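You operate a simulated robot arm through the tools that you are given. There is no shell and no other tool.

You run a simulated robot arm. Do the job below in one go: nothing can be reset, and whatever is moved stays where it is left.

## Task
Wet the green sponge and smooth the thick cup's rim on the turning wheel.
Fine: wet it in the green bowl; all ridges gone; sponge back on the grey-footed stool, wheel off and seen still. Leave the direction switch alone. Set down upright: green sponge.

The check looks at the end state, three seconds after you hand in, the way a careful person would. Anything else that was tipped, shoved, dropped, spilled or broken makes it a failure.

## Robot
A 6-joint arm with a four-finger gripper, fixed in place. Base frame: the origin is on the floor under the middle of its stand, x ahead of it, y to its left, z up. Lengths are in mm, angles in rad, forces in N, time in s.
With the tool pointing down near the work surface it reaches from about 100 to 620 mm from the base axis. Its first joint turns from -2.897 to 2.897 rad. Payload 3.43 kg.
The TCP is the grasp point between the finger pads, 30 mm short of the fingertips. In the tool frame z runs along the fingers and y along their closing line. The gripper opens to 120 mm; its body begins 85 mm behind the TCP.
Orientation is told as [roll, pitch, yaw] about the base's x, y, z axes, in that order, counted from this pose: with the fingers straight down and closing along the base's y, the tool's x points along the base's -x, its y along +y and its z along -z.

## Interface
- The arm moves only by the tool play_rows. Its argument "rows" is a list that holds one entry, the list of rows, each a list of 7 numbers: the turn, a rotation vector about the base's x, y, z in rad, then the shift along the base's x, y, z in m, then the closure, from 0 (fully open) to 1 (shut). In form: [[[ax, ay, az, x, y, z, grip], ...]]. A call has 1 to 20 rows; each row is the pose to reach, as a shift and turn from the pose commanded when the call began. A row lasts 0.2 s, in which the tool goes at most 50 mm and 0.15 rad; a call with a longer step from one row to the next is refused whole, and so is a gripper value outside its range. Where a pose cannot be reached the arm comes as near as it can. A force on the tool above 90 N (or 10 N above the force at the start of the call, whichever is more), or a blocked arm, ends the call early, and 0.2 s more pass. Each finger travels about 40 mm/s and halts on what it meets, pressing with about 29 N; the grip force reading is that of the motor and also rises with nothing between the fingers. The clock runs only during rows and for 0.2 s after the last one: add rows that repeat a pose to give the fingers time. The reply holds the time, the measured pose of the TCP, the force on the tool along the base axes, the opening and the grip force, in the units named above and with some noise, with the torque about the TCP (base axes, N m) and any sound that the robot's microphone picked up.
- Cameras (640 x 400 px; columns grow to the right, rows downward): "scene" is fixed at [50.1, -498.7, 1064.5]; the picture's right is [0.71, -0.70, 0.00], its down [-0.36, -0.36, -0.86] and it looks along [0.61, 0.61, -0.51] (base axes); focal length 244 px, centre (320, 200). "wrist" rides on the gripper at [71, -17, -121] in the tool frame; the picture's right is [0.23, 0.97, 0.00], its down [-0.81, 0.19, -0.55] and it looks along [-0.54, 0.13, 0.83] (tool axes); focal length 275 px, centre (320, 200). There is no depth. A picture from a camera that has moved, and an enlarged one, comes with that camera's place and axes in the base frame and with its lens.
- capture(camera): a new picture of that camera. No time passes.
- slide_trunk(by): moves the trunk up (or, below 0, down) by that many mm; the arm rides with it, the base frame stays. It gives what a move gives, with no picture.
- inspect(camera, box): a new picture of the part [left, top, right, bottom] of that camera's present view, enlarged. No time passes.
- finish_job(): hands the job in; it is judged then, once.

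Places have to be worked out from the pictures, the camera data and where the tool is seen. Open the gripper and draw the arm clear of the work before you hand the job in, unless the task says otherwise.

The tools are called as a command line: name --argument value ..., lists and objects as JSON in quotes. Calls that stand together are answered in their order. play_rows: Moves the arm, as the interface text tells. Its arguments: {"type":"object","properties":{"rows":{"type":"array","items":{"type":"array","items":{"type":"array","items":{"type":"number"}}}}},"required":["rows"]} The other tools are called the same way: slide_trunk (by) moves the trunk up or down; capture (camera) takes a picture; inspect (camera, box) takes an enlarged picture of a part of a camera's view; finish_job () hands the job in.

At the start:

```text
time_s: 0.0
eef_pos: [552.5, 75.6, 954.1]
ee_rot: [-0.002, -0.002, 0.0]
wrist_force: [-0.6, 0.9, 0.3]
wrist_torque: [-0.01, -0.03, 0.0]
width: 119.9
grip_force: 0.1
trunk travel left (down, up): [-25.0, 415.0]
```

scene: 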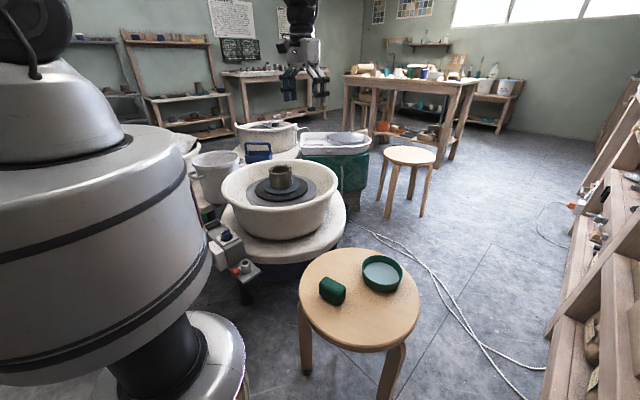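
wrist: 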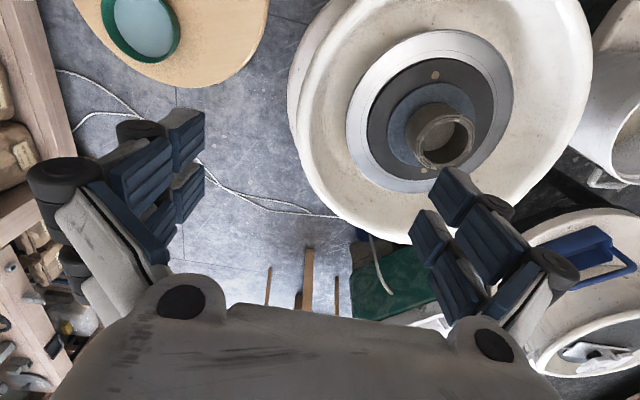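

I start by taking closer looks at the scene: the stool with the green sponge and bowl, the wheel with the cup, and the control box.

inspect --camera "scene" --box '[280, 230, 440, 330]'

inspect --camera "scene" --box '[190, 210, 290, 300]'

inspect --camera "scene" --box '[220, 140, 350, 230]'

inspect --camera "scene" --box '[200, 0, 300, 70]'

inspect --camera "wrist" --box '[280, 40, 560, 230]'

```text
4.00 times, centred on (360, 280) of scene
camera zoom: at [50.1, -498.7, 1064.5], right [0.71, -0.7, 0.0], down [-0.36, -0.36, -0.86], along [0.61, 0.61, -0.51], focal length 978 px, centre (160, -120)
```

zoom: 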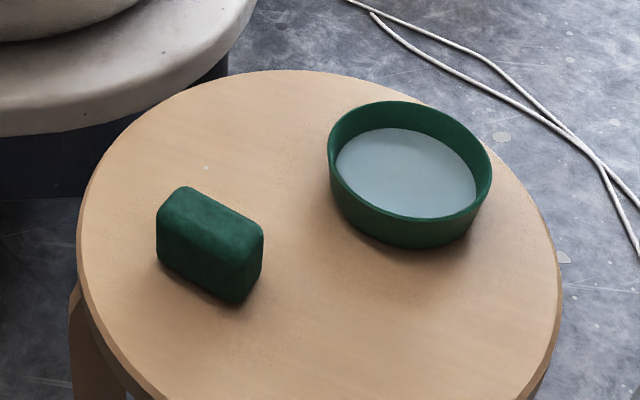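

```text
4.44 times, centred on (240, 255) of scene
camera zoom: at [50.1, -498.7, 1064.5], right [0.71, -0.7, 0.0], down [-0.36, -0.36, -0.86], along [0.61, 0.61, -0.51], focal length 1087 px, centre (676, -44)
```

zoom: 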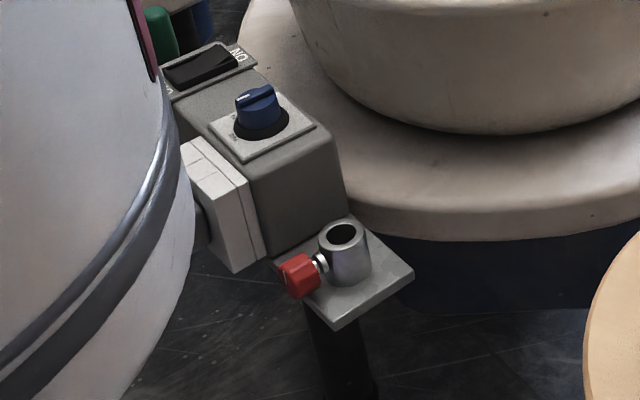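

```text
4.44 times, centred on (285, 185) of scene
camera zoom: at [50.1, -498.7, 1064.5], right [0.71, -0.7, 0.0], down [-0.36, -0.36, -0.86], along [0.61, 0.61, -0.51], focal length 1087 px, centre (476, 267)
```

zoom: 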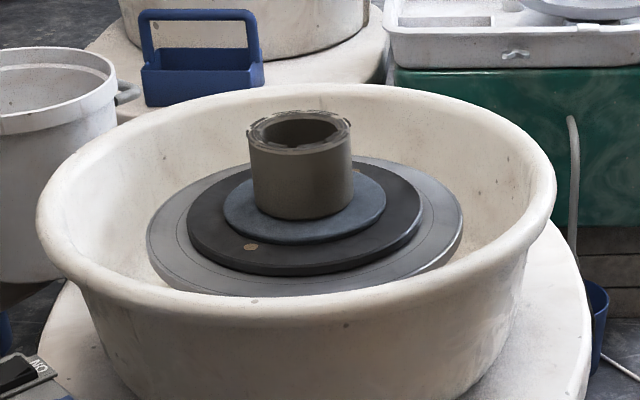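

```text
5.71 times, centred on (250, 35) of scene
camera zoom: at [50.1, -498.7, 1064.5], right [0.71, -0.7, 0.0], down [-0.36, -0.36, -0.86], along [0.61, 0.61, -0.51], focal length 1397 px, centre (720, 1143)
```

zoom: 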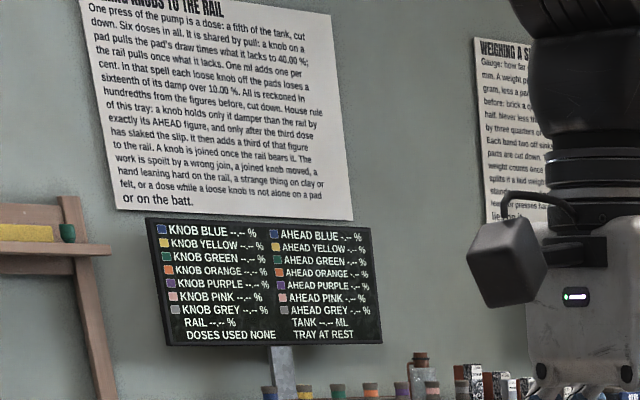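

```text
2.11 times, centred on (420, 135) of wrist
camera zoom: at [480.4, 58.2, 1074.0], right [-0.23, 0.97, 0.0], down [0.81, 0.19, 0.55], along [0.54, 0.13, -0.83], focal length 580 px, centre (110, 337)
```

zoom: 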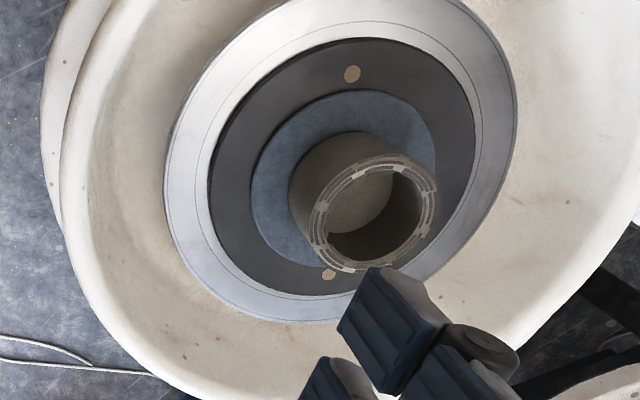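

The control box has a rocker marked ON, a blue knob, and other parts. I look closer at those and at the wall posters for any rules.

inspect --camera "scene" --box '[205, 215, 245, 240]'

inspect --camera "scene" --box '[225, 235, 265, 260]'

inspect --camera "scene" --box '[205, 0, 261, 40]'

inspect --camera "scene" --box '[270, 0, 330, 42]'

inspect --camera "scene" --box '[365, 0, 445, 50]'

inspect --camera "scene" --box '[120, 230, 280, 400]'

```text
16.00 times, centred on (225, 228) of scene
camera zoom: at [50.1, -498.7, 1064.5], right [0.71, -0.7, 0.0], down [-0.36, -0.36, -0.86], along [0.61, 0.61, -0.51], focal length 3913 px, centre (1840, -240)
```

zoom: 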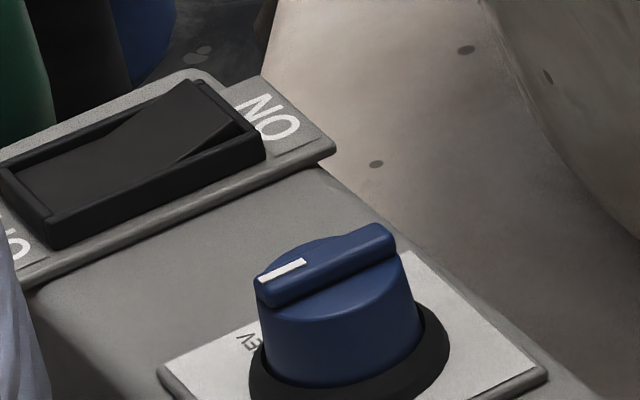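

```text
16.00 times, centred on (245, 248) of scene
camera zoom: at [50.1, -498.7, 1064.5], right [0.71, -0.7, 0.0], down [-0.36, -0.36, -0.86], along [0.61, 0.61, -0.51], focal length 3913 px, centre (1520, -560)
```

zoom: 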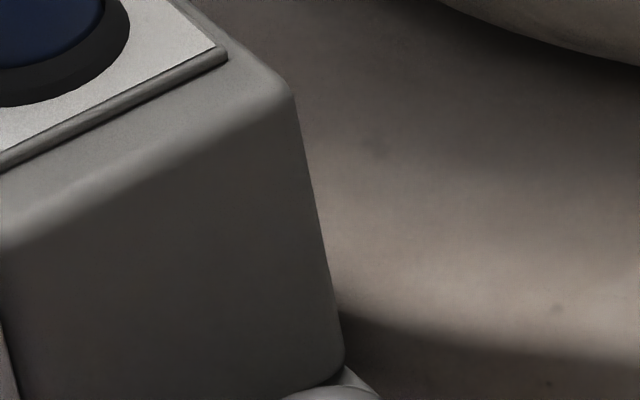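

```text
10.00 times, centred on (233, 20) of scene
camera zoom: at [50.1, -498.7, 1064.5], right [0.71, -0.7, 0.0], down [-0.36, -0.36, -0.86], along [0.61, 0.61, -0.51], focal length 2445 px, centre (1190, 2000)
```

zoom: 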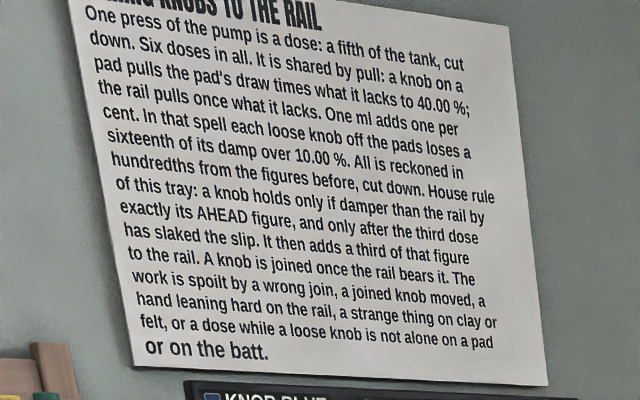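

```text
9.52 times, centred on (300, 21) of scene
camera zoom: at [50.1, -498.7, 1064.5], right [0.71, -0.7, 0.0], down [-0.36, -0.36, -0.86], along [0.61, 0.61, -0.51], focal length 2329 px, centre (510, 1905)
```

zoom: 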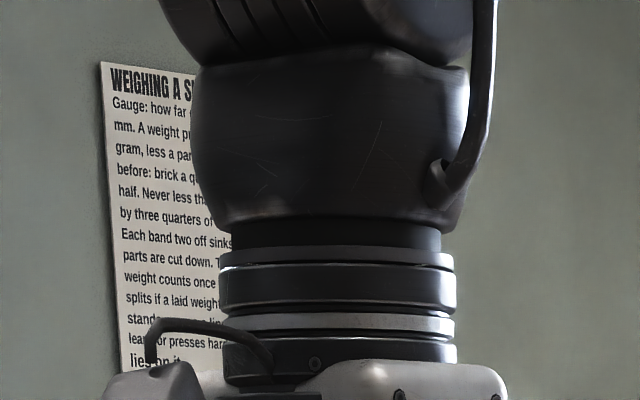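

```text
8.00 times, centred on (405, 25) of scene
camera zoom: at [50.1, -498.7, 1064.5], right [0.71, -0.7, 0.0], down [-0.36, -0.36, -0.86], along [0.61, 0.61, -0.51], focal length 1956 px, centre (-360, 1600)
```

zoom: 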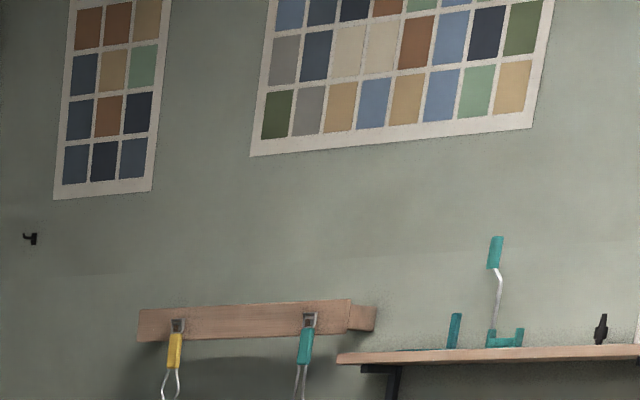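

```text
2.35 times, centred on (200, 315) of scene
camera zoom: at [50.1, -498.7, 1064.5], right [0.71, -0.7, 0.0], down [-0.36, -0.36, -0.86], along [0.61, 0.61, -0.51], focal length 575 px, centre (602, -71)
```

zoom: 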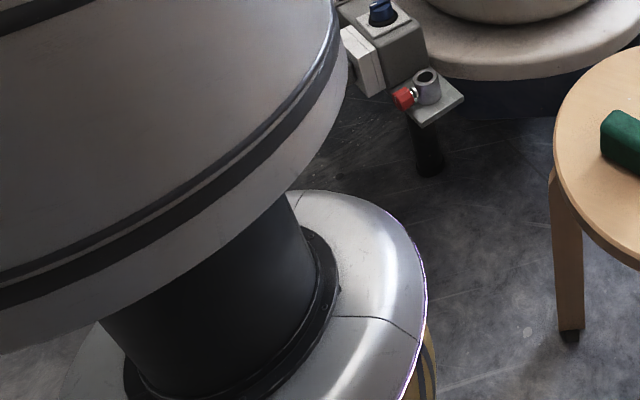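

The blue knob's plate shows "REV", so that is the direction switch, and the rocker is the ON/OFF. I move the arm high over the near-left area to get a wrist view of the controls.

play_rows --rows '[[[0, 0, 0, -0.035, 0.02, 0, 0], [0, 0, 0, -0.07, 0.04, 0, 0], [0, 0, 0, -0.105, 0.06, 0, 0], [0, 0, 0, -0.14, 0.08, 0, 0], [0, 0, 0, -0.175, 0.1, 0, 0], [0, 0, 0, -0.21, 0.12, 0, 0], [0, 0, 0, -0.245, 0.14, 0, 0], [0, 0, 0, -0.28, 0.16, 0, 0], [0, 0, 0, -0.315, 0.18, 0, 0], [0, 0, 0, -0.35, 0.2, 0, 0], [0, 0, 0, -0.35, 0.2, 0, 0]]]'

capture --camera "wrist"

capture --camera "scene"

```text
time_s: 2.4
eef_pos: [201.7, 272.2, 954.9]
ee_rot: [-0.001, 0.0, -0.001]
wrist_force: [0.3, -0.4, -0.6]
wrist_torque: [0.01, -0.02, 0.02]
width: 120.0
grip_force: 0.1
trunk travel left (down, up): [-25.0, 415.0]
```

```text
taken
camera wrist: at [129.4, 256.0, 1075.7], right [-0.23, 0.97, 0.0], down [0.81, 0.19, 0.55], along [0.54, 0.13, -0.83], focal length 275 px, centre (320, 200)
```

wrist: 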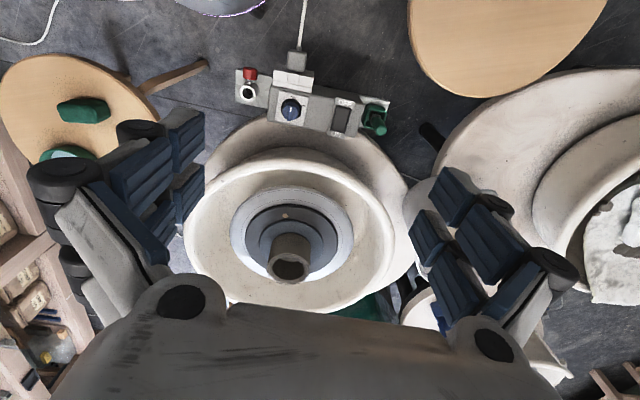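

```text
taken
```

scene: 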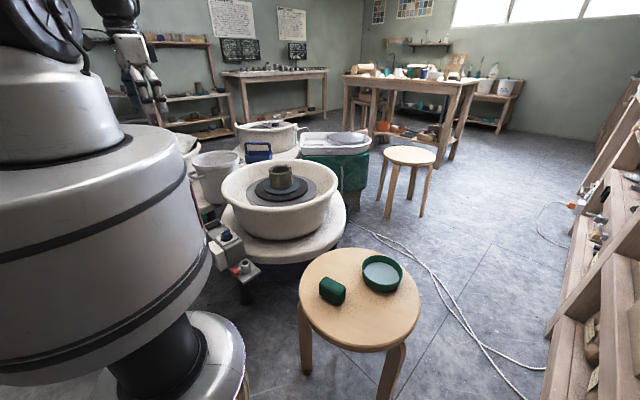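

Now the controls are visible; I enlarge the control box and stools in the wrist view.

inspect --camera "wrist" --box '[220, 55, 400, 155]'

inspect --camera "wrist" --box '[200, 180, 400, 310]'

inspect --camera "wrist" --box '[0, 0, 220, 180]'

inspect --camera "wrist" --box '[400, 0, 640, 160]'

inspect --camera "scene" --box '[270, 5, 330, 65]'

inspect --camera "scene" --box '[280, 290, 440, 400]'

inspect --camera "scene" --box '[360, 130, 460, 230]'

```text
3.56 times, centred on (310, 105) of wrist
camera zoom: at [129.4, 256.0, 1075.7], right [-0.23, 0.97, 0.0], down [0.81, 0.19, 0.55], along [0.54, 0.13, -0.83], focal length 979 px, centre (356, 538)
```

zoom: 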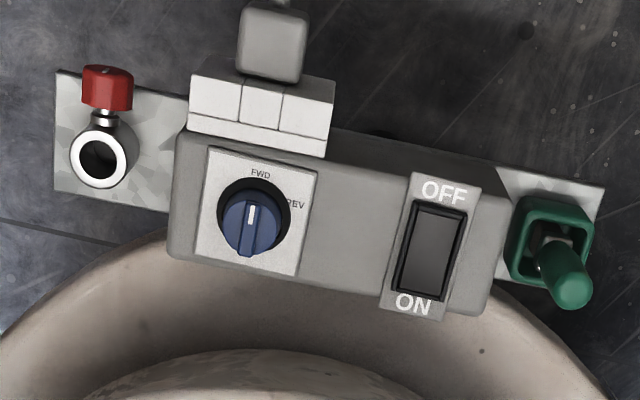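

```text
3.08 times, centred on (300, 245) of wrist
camera zoom: at [129.4, 256.0, 1075.7], right [-0.23, 0.97, 0.0], down [0.81, 0.19, 0.55], along [0.54, 0.13, -0.83], focal length 847 px, centre (382, 62)
```

zoom: 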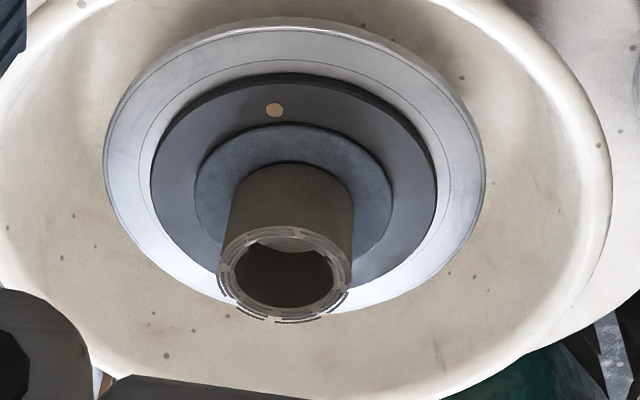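

```text
2.22 times, centred on (110, 90) of wrist
camera zoom: at [129.4, 256.0, 1075.7], right [-0.23, 0.97, 0.0], down [0.81, 0.19, 0.55], along [0.54, 0.13, -0.83], focal length 612 px, centre (787, 444)
```

zoom: 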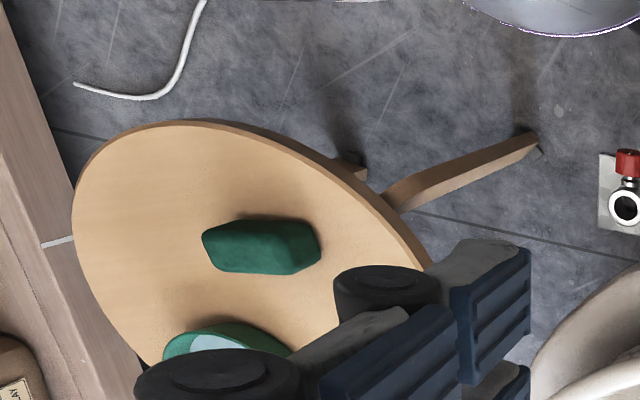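

```text
2.50 times, centred on (520, 80) of wrist
camera zoom: at [129.4, 256.0, 1075.7], right [-0.23, 0.97, 0.0], down [0.81, 0.19, 0.55], along [0.54, 0.13, -0.83], focal length 688 px, centre (-180, 500)
```

zoom: 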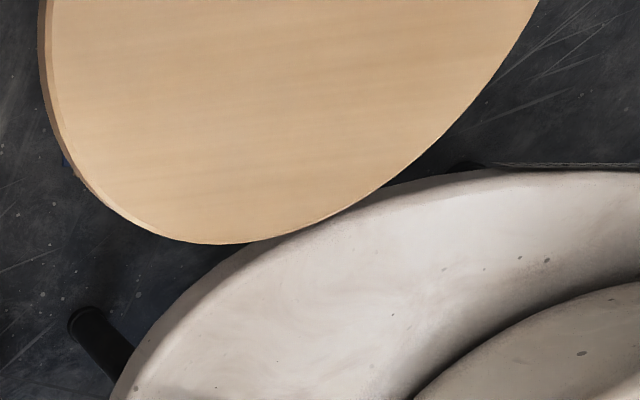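

```text
6.67 times, centred on (300, 35) of scene
camera zoom: at [50.1, -498.7, 1064.5], right [0.71, -0.7, 0.0], down [-0.36, -0.36, -0.86], along [0.61, 0.61, -0.51], focal length 1630 px, centre (453, 1300)
```

zoom: 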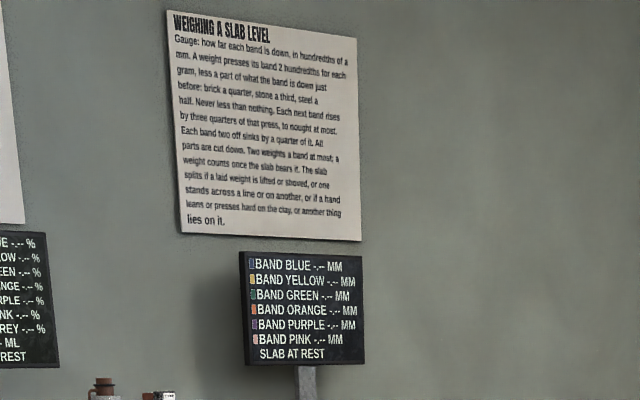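

```text
3.64 times, centred on (360, 345) of scene
camera zoom: at [50.1, -498.7, 1064.5], right [0.71, -0.7, 0.0], down [-0.36, -0.36, -0.86], along [0.61, 0.61, -0.51], focal length 889 px, centre (174, -327)
```

zoom: 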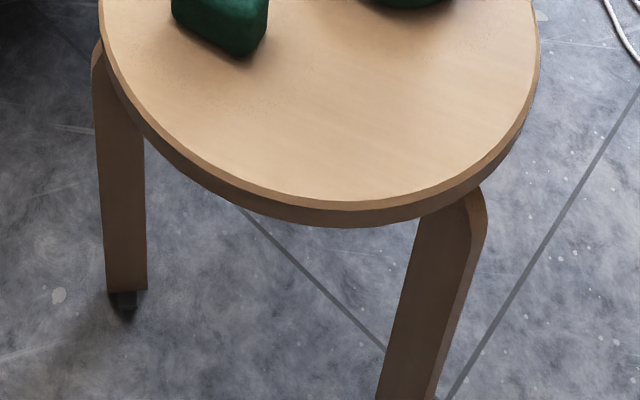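

```text
4.00 times, centred on (410, 180) of scene
camera zoom: at [50.1, -498.7, 1064.5], right [0.71, -0.7, 0.0], down [-0.36, -0.36, -0.86], along [0.61, 0.61, -0.51], focal length 978 px, centre (-40, 280)
```

zoom: 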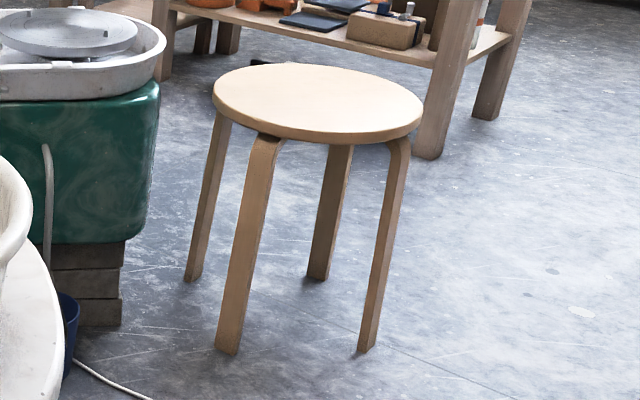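

The rocker lies about (299, 343, 491), the cup rim about (597, 295, 651), and the bowl about (568, -254, 486). I move lower over the controls for a better look at the rocker's state and the green lever.

play_rows --rows '[[[0, 0, 0, 0.005, 0.01, -0.04, 0], [0, 0, 0, 0.01, 0.02, -0.08, 0], [0, 0, 0, 0.015, 0.03, -0.12, 0], [0, 0, 0, 0.02, 0.04, -0.16, 0], [0, 0, 0, 0.025, 0.05, -0.2, 0], [0, 0, 0, 0.025, 0.05, -0.2, 0]]]'

inspect --camera "wrist" --box '[160, 0, 480, 200]'

capture --camera "wrist"

```text
time_s: 3.8
eef_pos: [225.6, 325.5, 754.9]
ee_rot: [-0.001, -0.001, -0.001]
wrist_force: [0.1, 0.1, -0.3]
wrist_torque: [-0.02, -0.01, -0.01]
width: 120.0
grip_force: 0.1
trunk travel left (down, up): [-25.0, 415.0]
```

```text
2.00 times, centred on (320, 100) of wrist
camera zoom: at [153.9, 308.5, 875.3], right [-0.23, 0.97, 0.0], down [0.81, 0.19, 0.55], along [0.54, 0.13, -0.83], focal length 551 px, centre (320, 400)
```

zoom: 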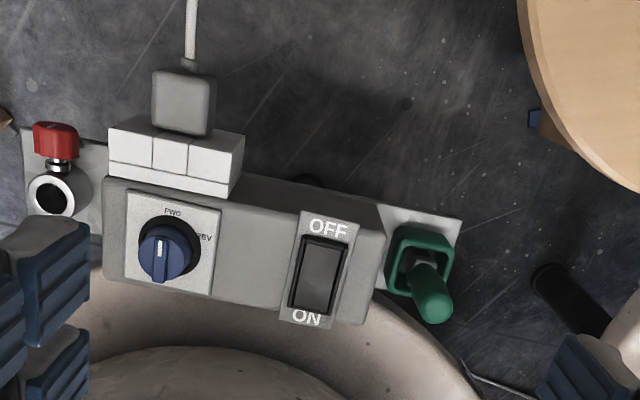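

```text
taken
camera wrist: at [153.9, 308.5, 875.3], right [-0.23, 0.97, 0.0], down [0.81, 0.19, 0.55], along [0.54, 0.13, -0.83], focal length 275 px, centre (320, 200)
```

wrist: 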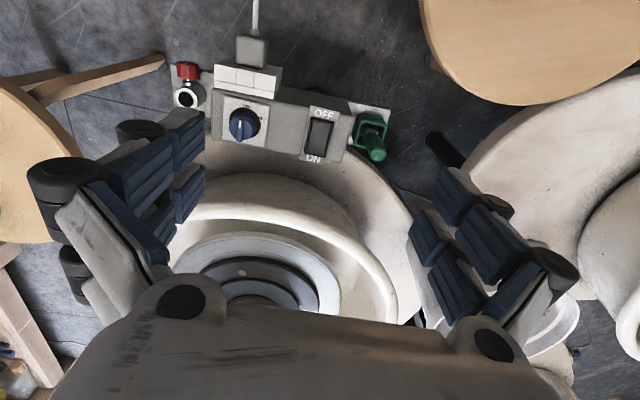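

I see a blue tip on the left stool's leg; I zoom in on it, the green lever and the rocker.

inspect --camera "wrist" --box '[290, 95, 410, 170]'

inspect --camera "wrist" --box '[400, 30, 480, 80]'

inspect --camera "scene" --box '[290, 350, 330, 375]'

inspect --camera "wrist" --box '[120, 40, 220, 110]'

```text
5.33 times, centred on (350, 132) of wrist
camera zoom: at [153.9, 308.5, 875.3], right [-0.23, 0.97, 0.0], down [0.81, 0.19, 0.55], along [0.54, 0.13, -0.83], focal length 1468 px, centre (160, 560)
```

zoom: 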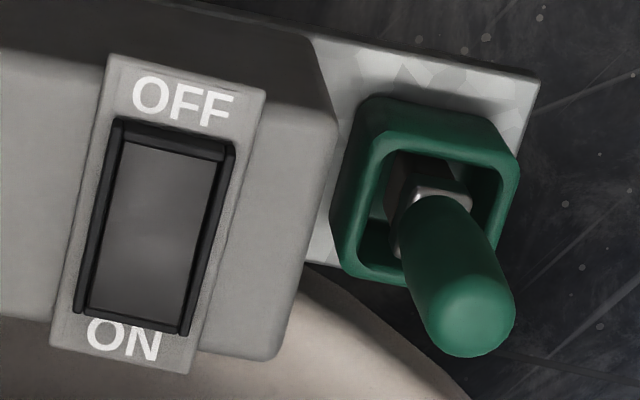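

```text
8.00 times, centred on (440, 55) of wrist
camera zoom: at [153.9, 308.5, 875.3], right [-0.23, 0.97, 0.0], down [0.81, 0.19, 0.55], along [0.54, 0.13, -0.83], focal length 2202 px, centre (-640, 1360)
```

zoom: 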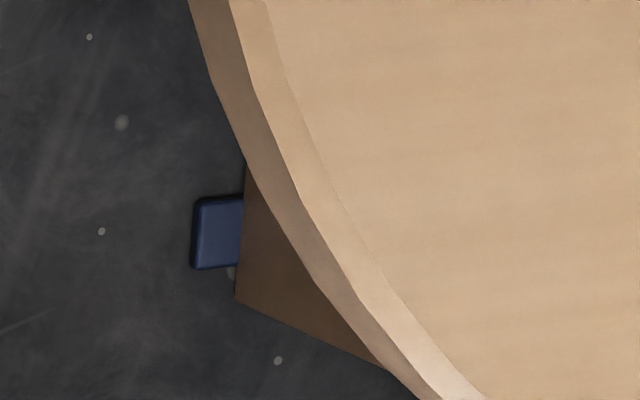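

```text
16.00 times, centred on (310, 362) of scene
camera zoom: at [50.1, -498.7, 1064.5], right [0.71, -0.7, 0.0], down [-0.36, -0.36, -0.86], along [0.61, 0.61, -0.51], focal length 3913 px, centre (480, -2400)
```

zoom: 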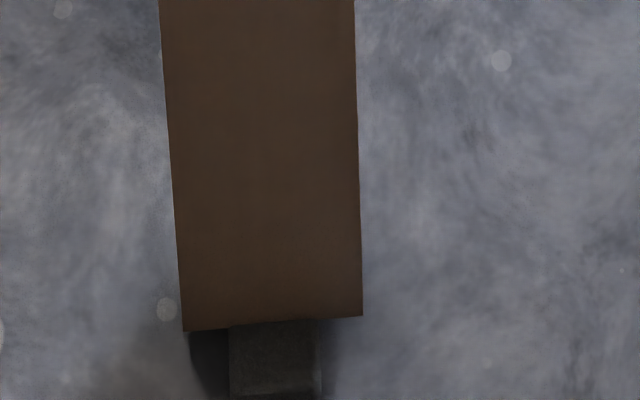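

```text
5.71 times, centred on (170, 75) of wrist
camera zoom: at [153.9, 308.5, 875.3], right [-0.23, 0.97, 0.0], down [0.81, 0.19, 0.55], along [0.54, 0.13, -0.83], focal length 1573 px, centre (1177, 914)
```

zoom: 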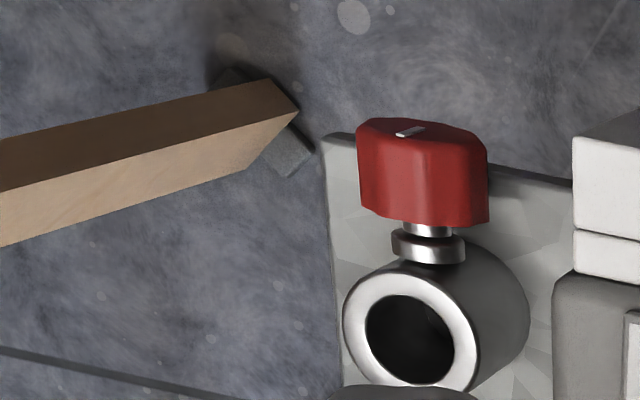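

Feet are confirmed: the left stool is blue-footed and the sponge stool is grey-footed. Next I check what the scene camera shows of the gripper fingers, so I can learn their shape for pressing the rocker.

capture --camera "scene"

inspect --camera "scene" --box '[110, 80, 230, 200]'

```text
taken
```

scene: 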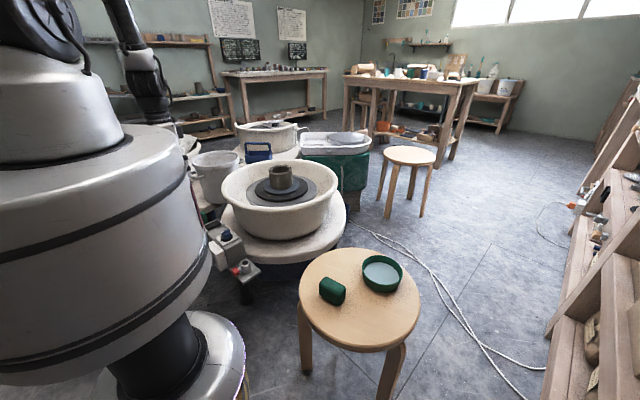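

```text
3.33 times, centred on (170, 140) of scene
camera zoom: at [50.1, -498.7, 1064.5], right [0.71, -0.7, 0.0], down [-0.36, -0.36, -0.86], along [0.61, 0.61, -0.51], focal length 815 px, centre (820, 400)
```

zoom: 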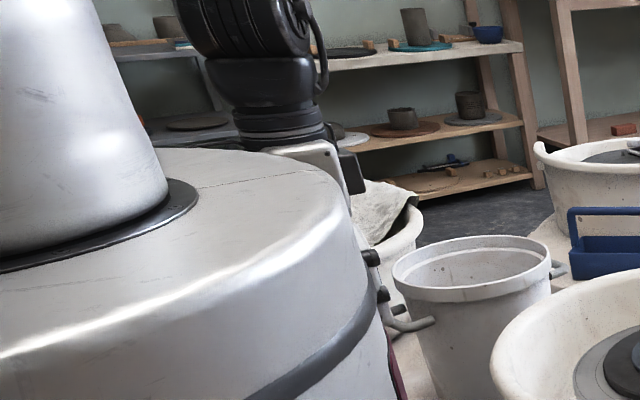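

The gripper is hidden behind the robot body here. I move it over to the grey-footed stool side to view the sponge and bowl from above and see the fingers with the scene camera.

play_rows --rows '[[[0, 0, 0, 0.02, -0.03, 0.03, 0], [0, 0, 0, 0.04, -0.06, 0.06, 0], [0, 0, 0, 0.06, -0.095, 0.08, 0], [0, 0, 0, 0.08, -0.135, 0.09, 0], [0, 0, 0, 0.1, -0.178, 0.09, 0], [0, 0, 0, 0.115, -0.222, 0.09, 0], [0, 0, 0, 0.125, -0.268, 0.09, 0], [0, 0, 0, 0.125, -0.315, 0.09, 0], [0, 0, 0, 0.125, -0.363, 0.09, 0], [0, 0, 0, 0.115, -0.41, 0.09, 0], [0, 0, 0, 0.105, -0.455, 0.08, 0], [0, 0, 0, 0.09, -0.5, 0.06, 0], [0, 0, 0, 0.075, -0.54, 0.04, 0], [0, 0, 0, 0.075, -0.54, 0.0, 0], [0, 0, 0, 0.075, -0.54, 0.0, 0]]]'

capture --camera "wrist"

capture --camera "scene"

```text
refused: row 12 steps farther than a row can; nothing moved
```

```text
taken
camera wrist: at [153.9, 308.5, 875.3], right [-0.23, 0.97, 0.0], down [0.81, 0.19, 0.55], along [0.54, 0.13, -0.83], focal length 275 px, centre (320, 200)
```

wrist: 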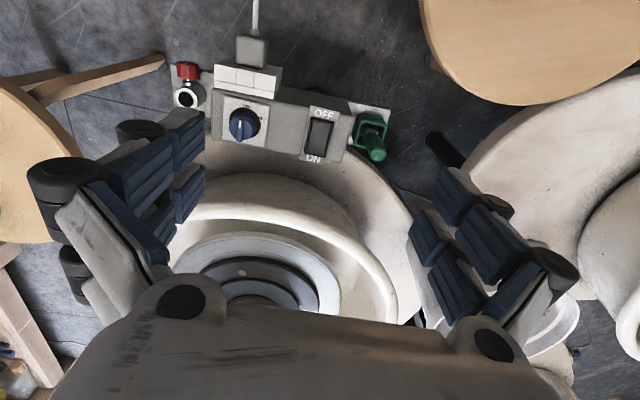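

```text
taken
```

scene: 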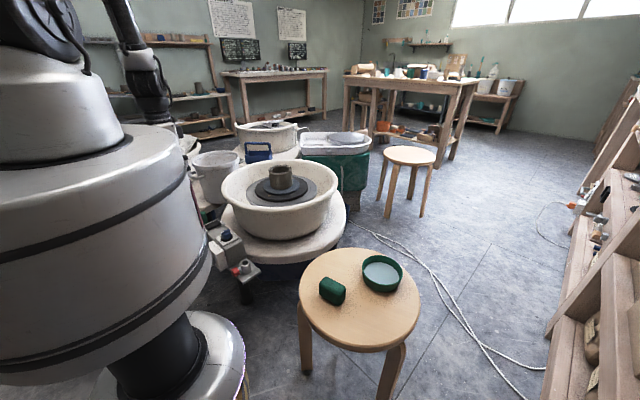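

One row was too long a step, so nothing moved. I resend the same path with smaller steps.

play_rows --rows '[[[0, 0, 0, 0.02, -0.03, 0.03, 0], [0, 0, 0, 0.04, -0.06, 0.06, 0], [0, 0, 0, 0.06, -0.095, 0.08, 0], [0, 0, 0, 0.08, -0.135, 0.085, 0], [0, 0, 0, 0.1, -0.175, 0.085, 0], [0, 0, 0, 0.115, -0.215, 0.085, 0], [0, 0, 0, 0.125, -0.258, 0.085, 0], [0, 0, 0, 0.125, -0.302, 0.085, 0], [0, 0, 0, 0.125, -0.346, 0.085, 0], [0, 0, 0, 0.115, -0.389, 0.085, 0], [0, 0, 0, 0.105, -0.43, 0.075, 0], [0, 0, 0, 0.095, -0.47, 0.06, 0], [0, 0, 0, 0.085, -0.508, 0.04, 0], [0, 0, 0, 0.075, -0.54, 0.02, 0], [0, 0, 0, 0.075, -0.54, 0.0, 0], [0, 0, 0, 0.075, -0.54, 0.0, 0]]]'

capture --camera "wrist"

capture --camera "scene"

```text
time_s: 7.2
eef_pos: [302.3, -215.8, 753.2]
ee_rot: [0.0, 0.0, -0.001]
wrist_force: [-0.2, -0.5, 0.0]
wrist_torque: [-0.02, 0.0, 0.02]
width: 119.7
grip_force: 0.0
trunk travel left (down, up): [-25.0, 415.0]
```

```text
taken
camera wrist: at [230.5, -232.6, 873.1], right [-0.23, 0.97, 0.0], down [0.81, 0.19, 0.55], along [0.54, 0.13, -0.83], focal length 275 px, centre (320, 200)
```

wrist: 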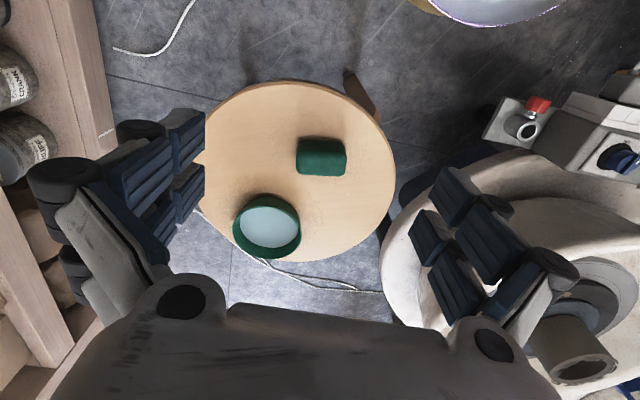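

```text
taken
```

scene: 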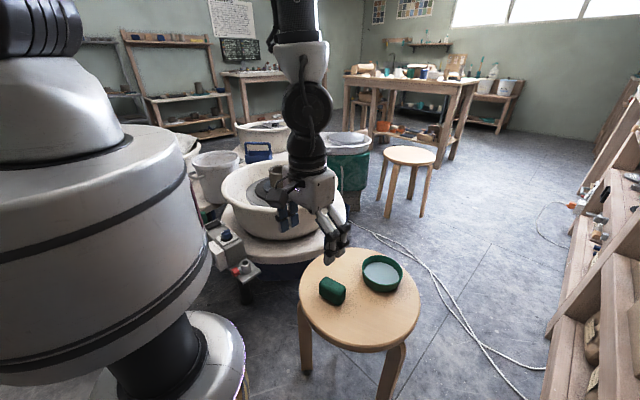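

inspect --camera "scene" --box '[250, 140, 370, 270]'

inspect --camera "wrist" --box '[220, 120, 380, 270]'

inspect --camera "wrist" --box '[280, 125, 360, 185]'

```text
3.08 times, centred on (310, 205) of scene
camera zoom: at [50.1, -498.7, 1064.5], right [0.71, -0.7, 0.0], down [-0.36, -0.36, -0.86], along [0.61, 0.61, -0.51], focal length 752 px, centre (351, 185)
```

zoom: 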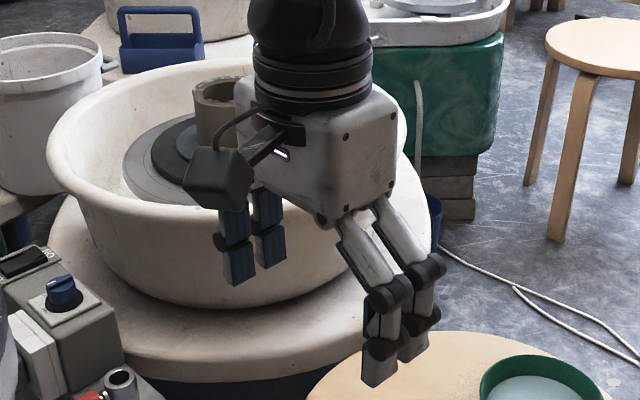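

```text
2.67 times, centred on (300, 195) of wrist
camera zoom: at [230.5, -232.6, 873.1], right [-0.23, 0.97, 0.0], down [0.81, 0.19, 0.55], along [0.54, 0.13, -0.83], focal length 734 px, centre (373, 213)
```

zoom: 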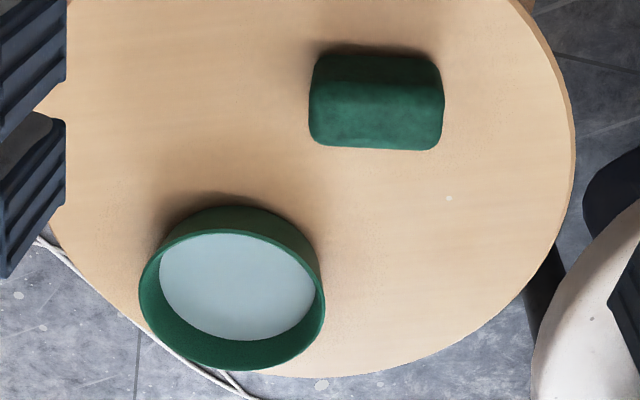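

```text
6.67 times, centred on (320, 155) of wrist
camera zoom: at [230.5, -232.6, 873.1], right [-0.23, 0.97, 0.0], down [0.81, 0.19, 0.55], along [0.54, 0.13, -0.83], focal length 1835 px, centre (320, 500)
```

zoom: 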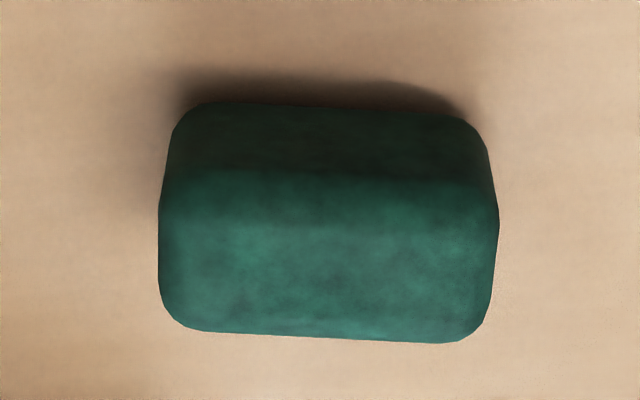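

The sponge top centre is about (413, -186, 495), long axis close to y, and the bowl rim centre about (573, -250, 489). I zoom further to measure the sponge's height, the stool surface and the water level.

inspect --camera "scene" --box '[312, 270, 352, 310]'

inspect --camera "scene" --box '[355, 245, 411, 300]'

inspect --camera "wrist" --box '[225, 180, 310, 265]'

inspect --camera "wrist" --box '[500, 300, 640, 400]'

```text
10.00 times, centred on (332, 290) of scene
camera zoom: at [50.1, -498.7, 1064.5], right [0.71, -0.7, 0.0], down [-0.36, -0.36, -0.86], along [0.61, 0.61, -0.51], focal length 2445 px, centre (200, -700)
```

zoom: 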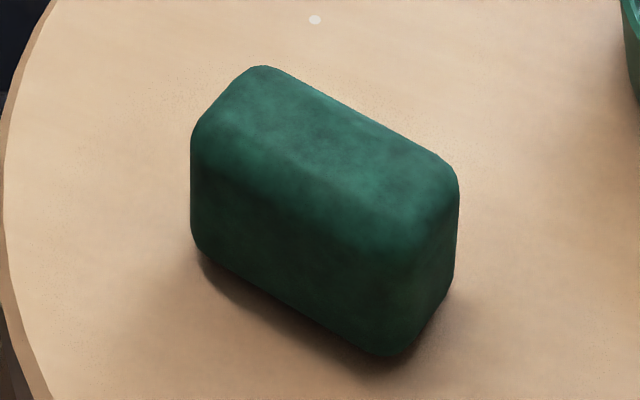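

```text
7.27 times, centred on (383, 272) of scene
camera zoom: at [50.1, -498.7, 1064.5], right [0.71, -0.7, 0.0], down [-0.36, -0.36, -0.86], along [0.61, 0.61, -0.51], focal length 1778 px, centre (-138, -327)
```

zoom: 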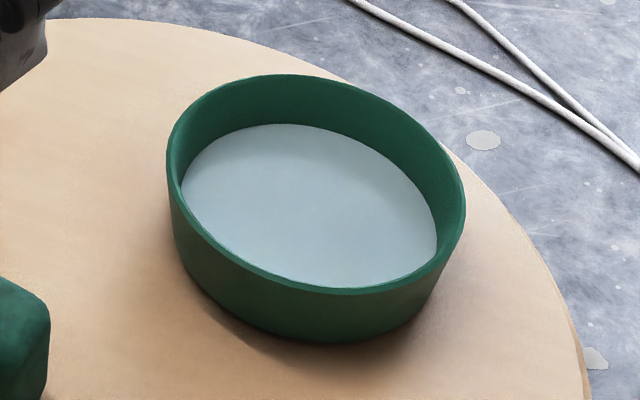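

```text
4.71 times, centred on (268, 222) of wrist
camera zoom: at [230.5, -232.6, 873.1], right [-0.23, 0.97, 0.0], down [0.81, 0.19, 0.55], along [0.54, 0.13, -0.83], focal length 1295 px, centre (567, 94)
```

zoom: 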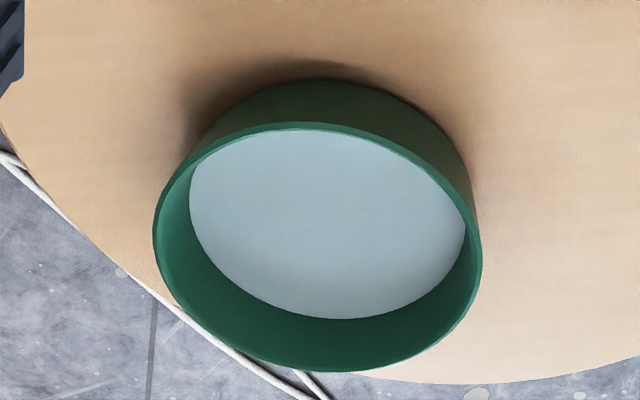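

```text
4.00 times, centred on (570, 350) of wrist
camera zoom: at [230.5, -232.6, 873.1], right [-0.23, 0.97, 0.0], down [0.81, 0.19, 0.55], along [0.54, 0.13, -0.83], focal length 1101 px, centre (-680, -400)
```

zoom: 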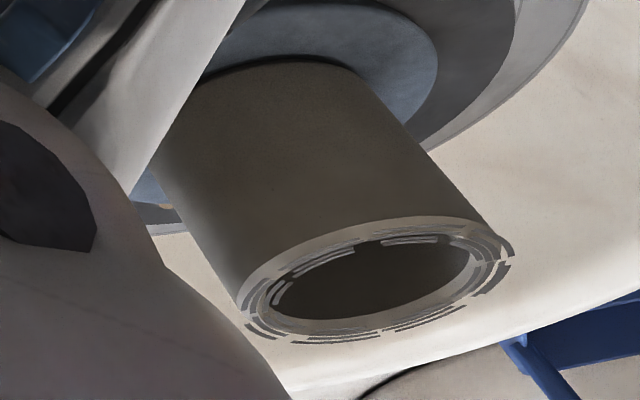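

Estimates: basin rim top about z 608 with its near edge at x≈354, stool top about z 457, water about z 467. The rocker runs OFF→ON along +x, so I'll turn the gripper 90° and use the far finger pair, keeping the hand back from the basin. I move above it now.

play_rows --rows '[[[0, 0, 0.1, 0.01, 0.03, 0.03, 0], [0, 0, 0.2, 0.02, 0.07, 0.05, 0], [0, 0, 0.3, 0.03, 0.11, 0.07, 0], [0, 0, 0.4, 0.045, 0.152, 0.08, 0], [0, 0, 0.5, 0.05, 0.196, 0.08, 0], [0, 0, 0.6, 0.05, 0.24, 0.08, 0], [0, 0, 0.7, 0.045, 0.284, 0.08, 0], [0, 0, 0.8, 0.035, 0.328, 0.08, 0], [0, 0, 0.9, 0.02, 0.37, 0.08, 0], [0, 0, 1.0, 0.005, 0.412, 0.08, 0], [0, 0, 1.1, -0.01, 0.454, 0.07, 0], [0, 0, 1.2, -0.03, 0.488, 0.05, 0], [0, 0, 1.3, -0.045, 0.518, 0.02, 0], [0, 0, 1.4, -0.055, 0.541, -0.015, 0], [0, 0, 1.5, -0.055, 0.541, -0.055, 0], [0, 0, 1.571, -0.055, 0.541, -0.09, 0], [0, 0, 1.571, -0.055, 0.541, -0.09, 0]]]'

capture --camera "wrist"

capture --camera "scene"

```text
time_s: 10.8
eef_pos: [248.7, 327.8, 663.7]
ee_rot: [0.0, -0.001, 1.573]
wrist_force: [0.2, -0.6, -0.6]
wrist_torque: [0.0, 0.0, 0.01]
width: 120.0
grip_force: 0.1
trunk travel left (down, up): [-25.0, 415.0]
```

```text
taken
camera wrist: at [264.6, 256.9, 783.2], right [-0.97, -0.23, 0.0], down [-0.19, 0.81, 0.55], along [-0.13, 0.54, -0.83], focal length 275 px, centre (320, 200)
```

wrist: 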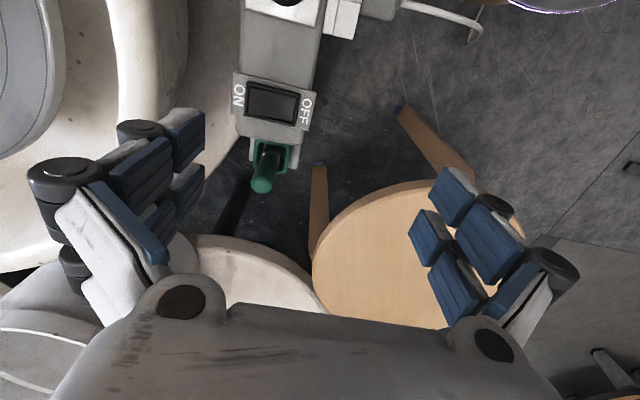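

```text
taken
```

scene: 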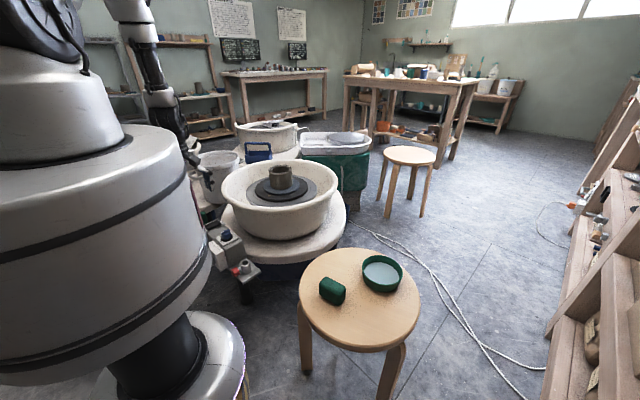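

I zoom in on the rocker and the lower-left finger tips from this pose to refine their positions.

inspect --camera "wrist" --box '[220, 60, 340, 200]'

inspect --camera "wrist" --box '[20, 80, 260, 260]'

inspect --camera "scene" --box '[140, 80, 260, 280]'

```text
2.86 times, centred on (280, 130) of wrist
camera zoom: at [264.6, 256.9, 783.2], right [-0.97, -0.23, 0.0], down [-0.19, 0.81, 0.55], along [-0.13, 0.54, -0.83], focal length 786 px, centre (434, 400)
```

zoom: 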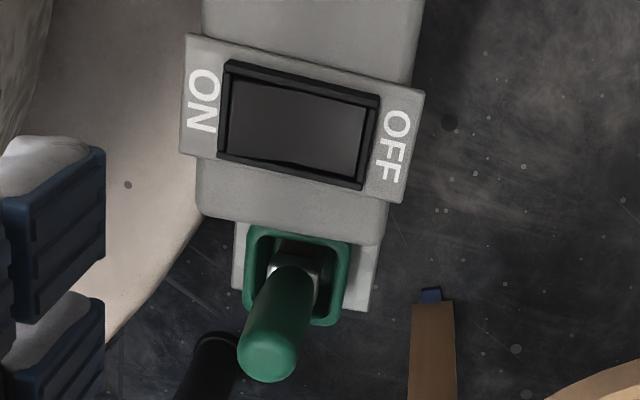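

```text
2.22 times, centred on (140, 170) of wrist
camera zoom: at [264.6, 256.9, 783.2], right [-0.97, -0.23, 0.0], down [-0.19, 0.81, 0.55], along [-0.13, 0.54, -0.83], focal length 612 px, centre (720, 267)
```

zoom: 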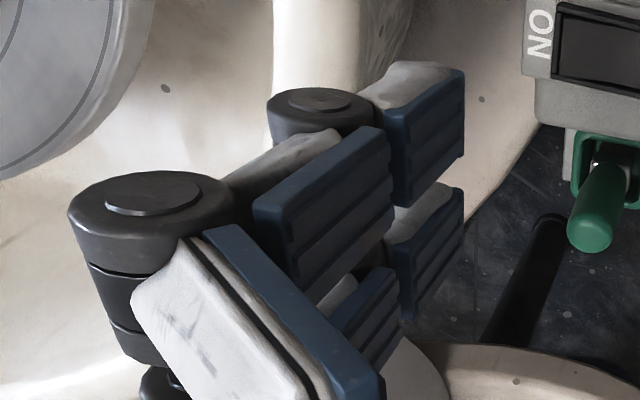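

```text
2.00 times, centred on (200, 180) of scene
camera zoom: at [50.1, -498.7, 1064.5], right [0.71, -0.7, 0.0], down [-0.36, -0.36, -0.86], along [0.61, 0.61, -0.51], focal length 489 px, centre (560, 240)
```

zoom: 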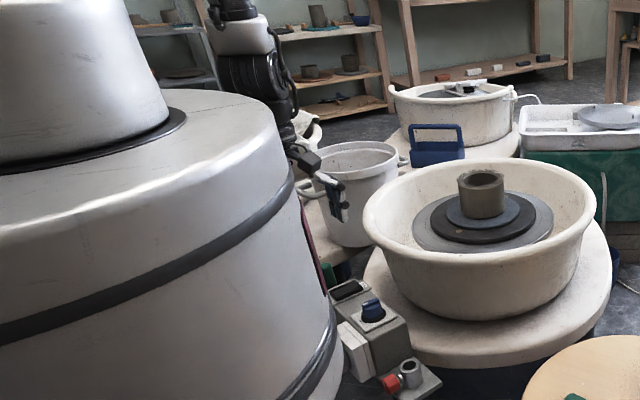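

The rocker centre is about (295, 342.5, 493), with its ON end near x=319; one far finger should line up with it. I lower to TCP z≈530 and check the alignment before touching.

play_rows --rows '[[[0, 0, 0, -0.001, 0, -0.035, 0], [0, 0, 0, -0.001, 0, -0.07, 0], [0, 0, 0, -0.001, 0, -0.1, 0], [0, 0, 0, -0.001, 0, -0.125, 0], [0, 0, 0, -0.001, 0, -0.134, 0], [0, 0, 0, -0.001, 0, -0.134, 0]]]'

capture --camera "wrist"

inspect --camera "scene" --box '[180, 160, 280, 260]'

```text
time_s: 12.2
eef_pos: [246.6, 326.7, 528.8]
ee_rot: [0.002, 0.0, 1.57]
wrist_force: [0.4, 0.5, -0.2]
wrist_torque: [0.02, 0.03, 0.0]
width: 120.2
grip_force: 0.0
trunk travel left (down, up): [-25.0, 415.0]
```

```text
taken
camera wrist: at [262.9, 256.0, 648.5], right [-0.97, -0.23, 0.0], down [-0.19, 0.81, 0.55], along [-0.13, 0.54, -0.83], focal length 275 px, centre (320, 200)
```

wrist: 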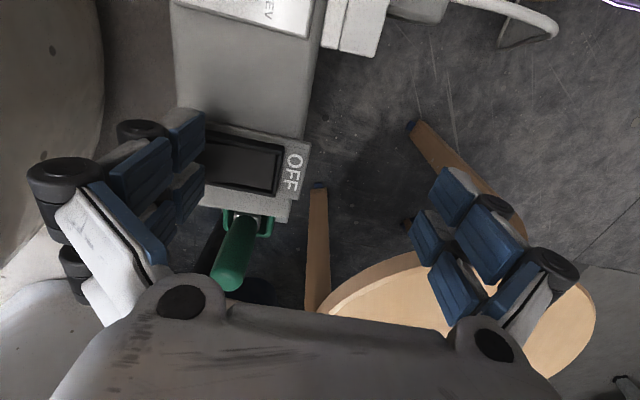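

```text
4.00 times, centred on (230, 210) of scene
camera zoom: at [50.1, -498.7, 1064.5], right [0.71, -0.7, 0.0], down [-0.36, -0.36, -0.86], along [0.61, 0.61, -0.51], focal length 978 px, centre (680, 160)
```

zoom: 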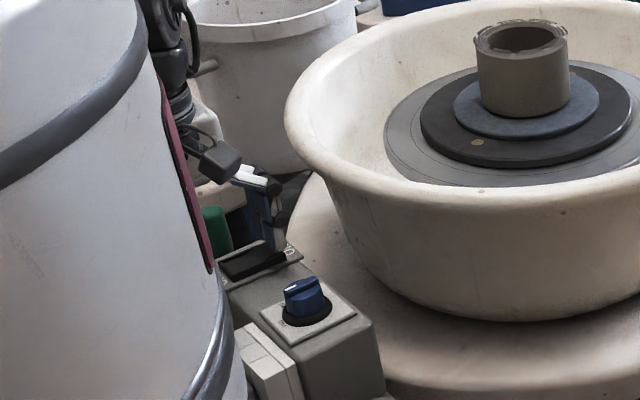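

The scene view shows the finger just above the ON end. I zoom tighter to judge the gap and x-alignment.

inspect --camera "scene" --box '[220, 190, 270, 240]'

inspect --camera "wrist" --box '[120, 90, 320, 230]'

```text
8.00 times, centred on (245, 215) of scene
camera zoom: at [50.1, -498.7, 1064.5], right [0.71, -0.7, 0.0], down [-0.36, -0.36, -0.86], along [0.61, 0.61, -0.51], focal length 1956 px, centre (920, 80)
```

zoom: 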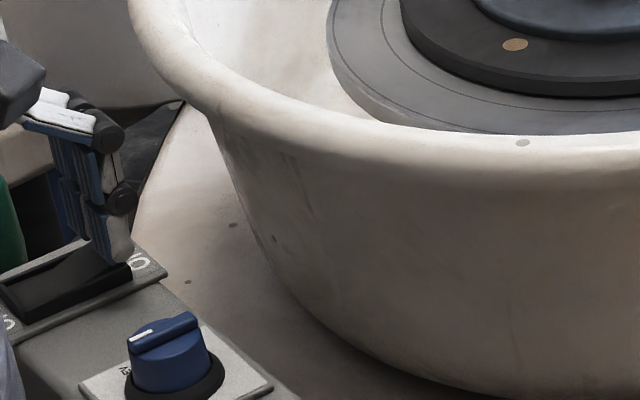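

```text
2.86 times, centred on (220, 160) of wrist
camera zoom: at [262.9, 256.0, 648.5], right [-0.97, -0.23, 0.0], down [-0.19, 0.81, 0.55], along [-0.13, 0.54, -0.83], focal length 786 px, centre (606, 314)
```

zoom: 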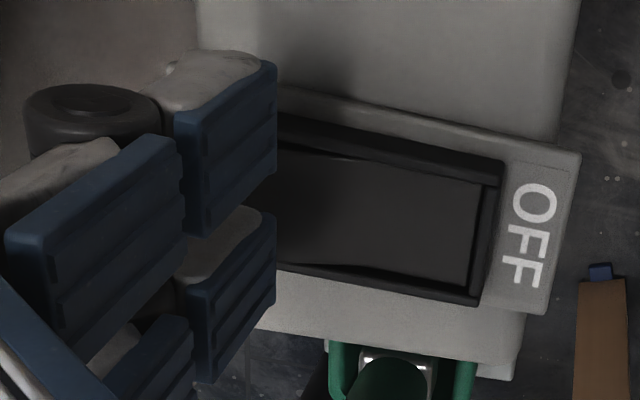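

The tip spans x≈306–320 at z≈516, so I shift 4 mm toward the robot to stay on the paddle, and descend in small steps watching the force.

play_rows --rows '[[[0, 0, 0, -0.003, 0.002, -0.005, 0], [0, 0, 0, -0.003, 0.002, -0.01, 0], [0, 0, 0, -0.003, 0.002, -0.014, 0], [0, 0, 0, -0.003, 0.002, -0.017, 0], [0, 0, 0, -0.003, 0.002, -0.017, 0]]]'

inspect --camera "scene" --box '[215, 190, 265, 240]'

inspect --camera "wrist" --box '[120, 90, 320, 230]'

```text
time_s: 13.4
eef_pos: [243.4, 327.5, 512.0]
ee_rot: [0.001, 0.0, 1.571]
wrist_force: [1.5, 0.1, 1.8]
wrist_torque: [0.02, -0.06, -0.01]
width: 120.1
grip_force: 0.0
trunk travel left (down, up): [-25.0, 415.0]
```

```text
8.00 times, centred on (240, 215) of scene
camera zoom: at [50.1, -498.7, 1064.5], right [0.71, -0.7, 0.0], down [-0.36, -0.36, -0.86], along [0.61, 0.61, -0.51], focal length 1956 px, centre (960, 80)
```

zoom: 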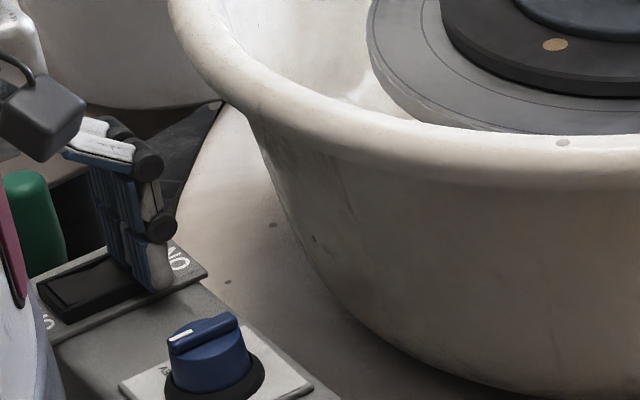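

```text
2.86 times, centred on (220, 160) of wrist
camera zoom: at [260.0, 257.3, 633.5], right [-0.97, -0.23, 0.0], down [-0.19, 0.81, 0.55], along [-0.13, 0.54, -0.83], focal length 786 px, centre (606, 314)
```

zoom: 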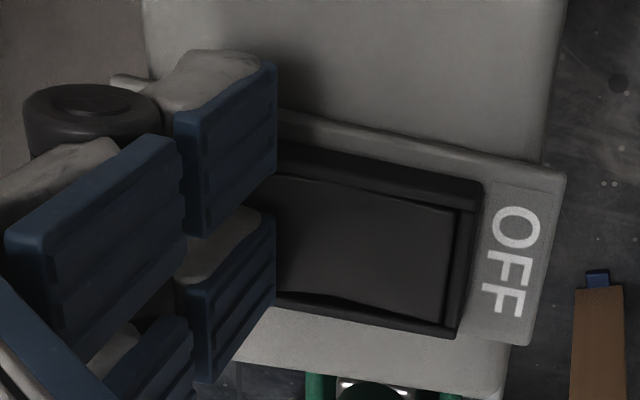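

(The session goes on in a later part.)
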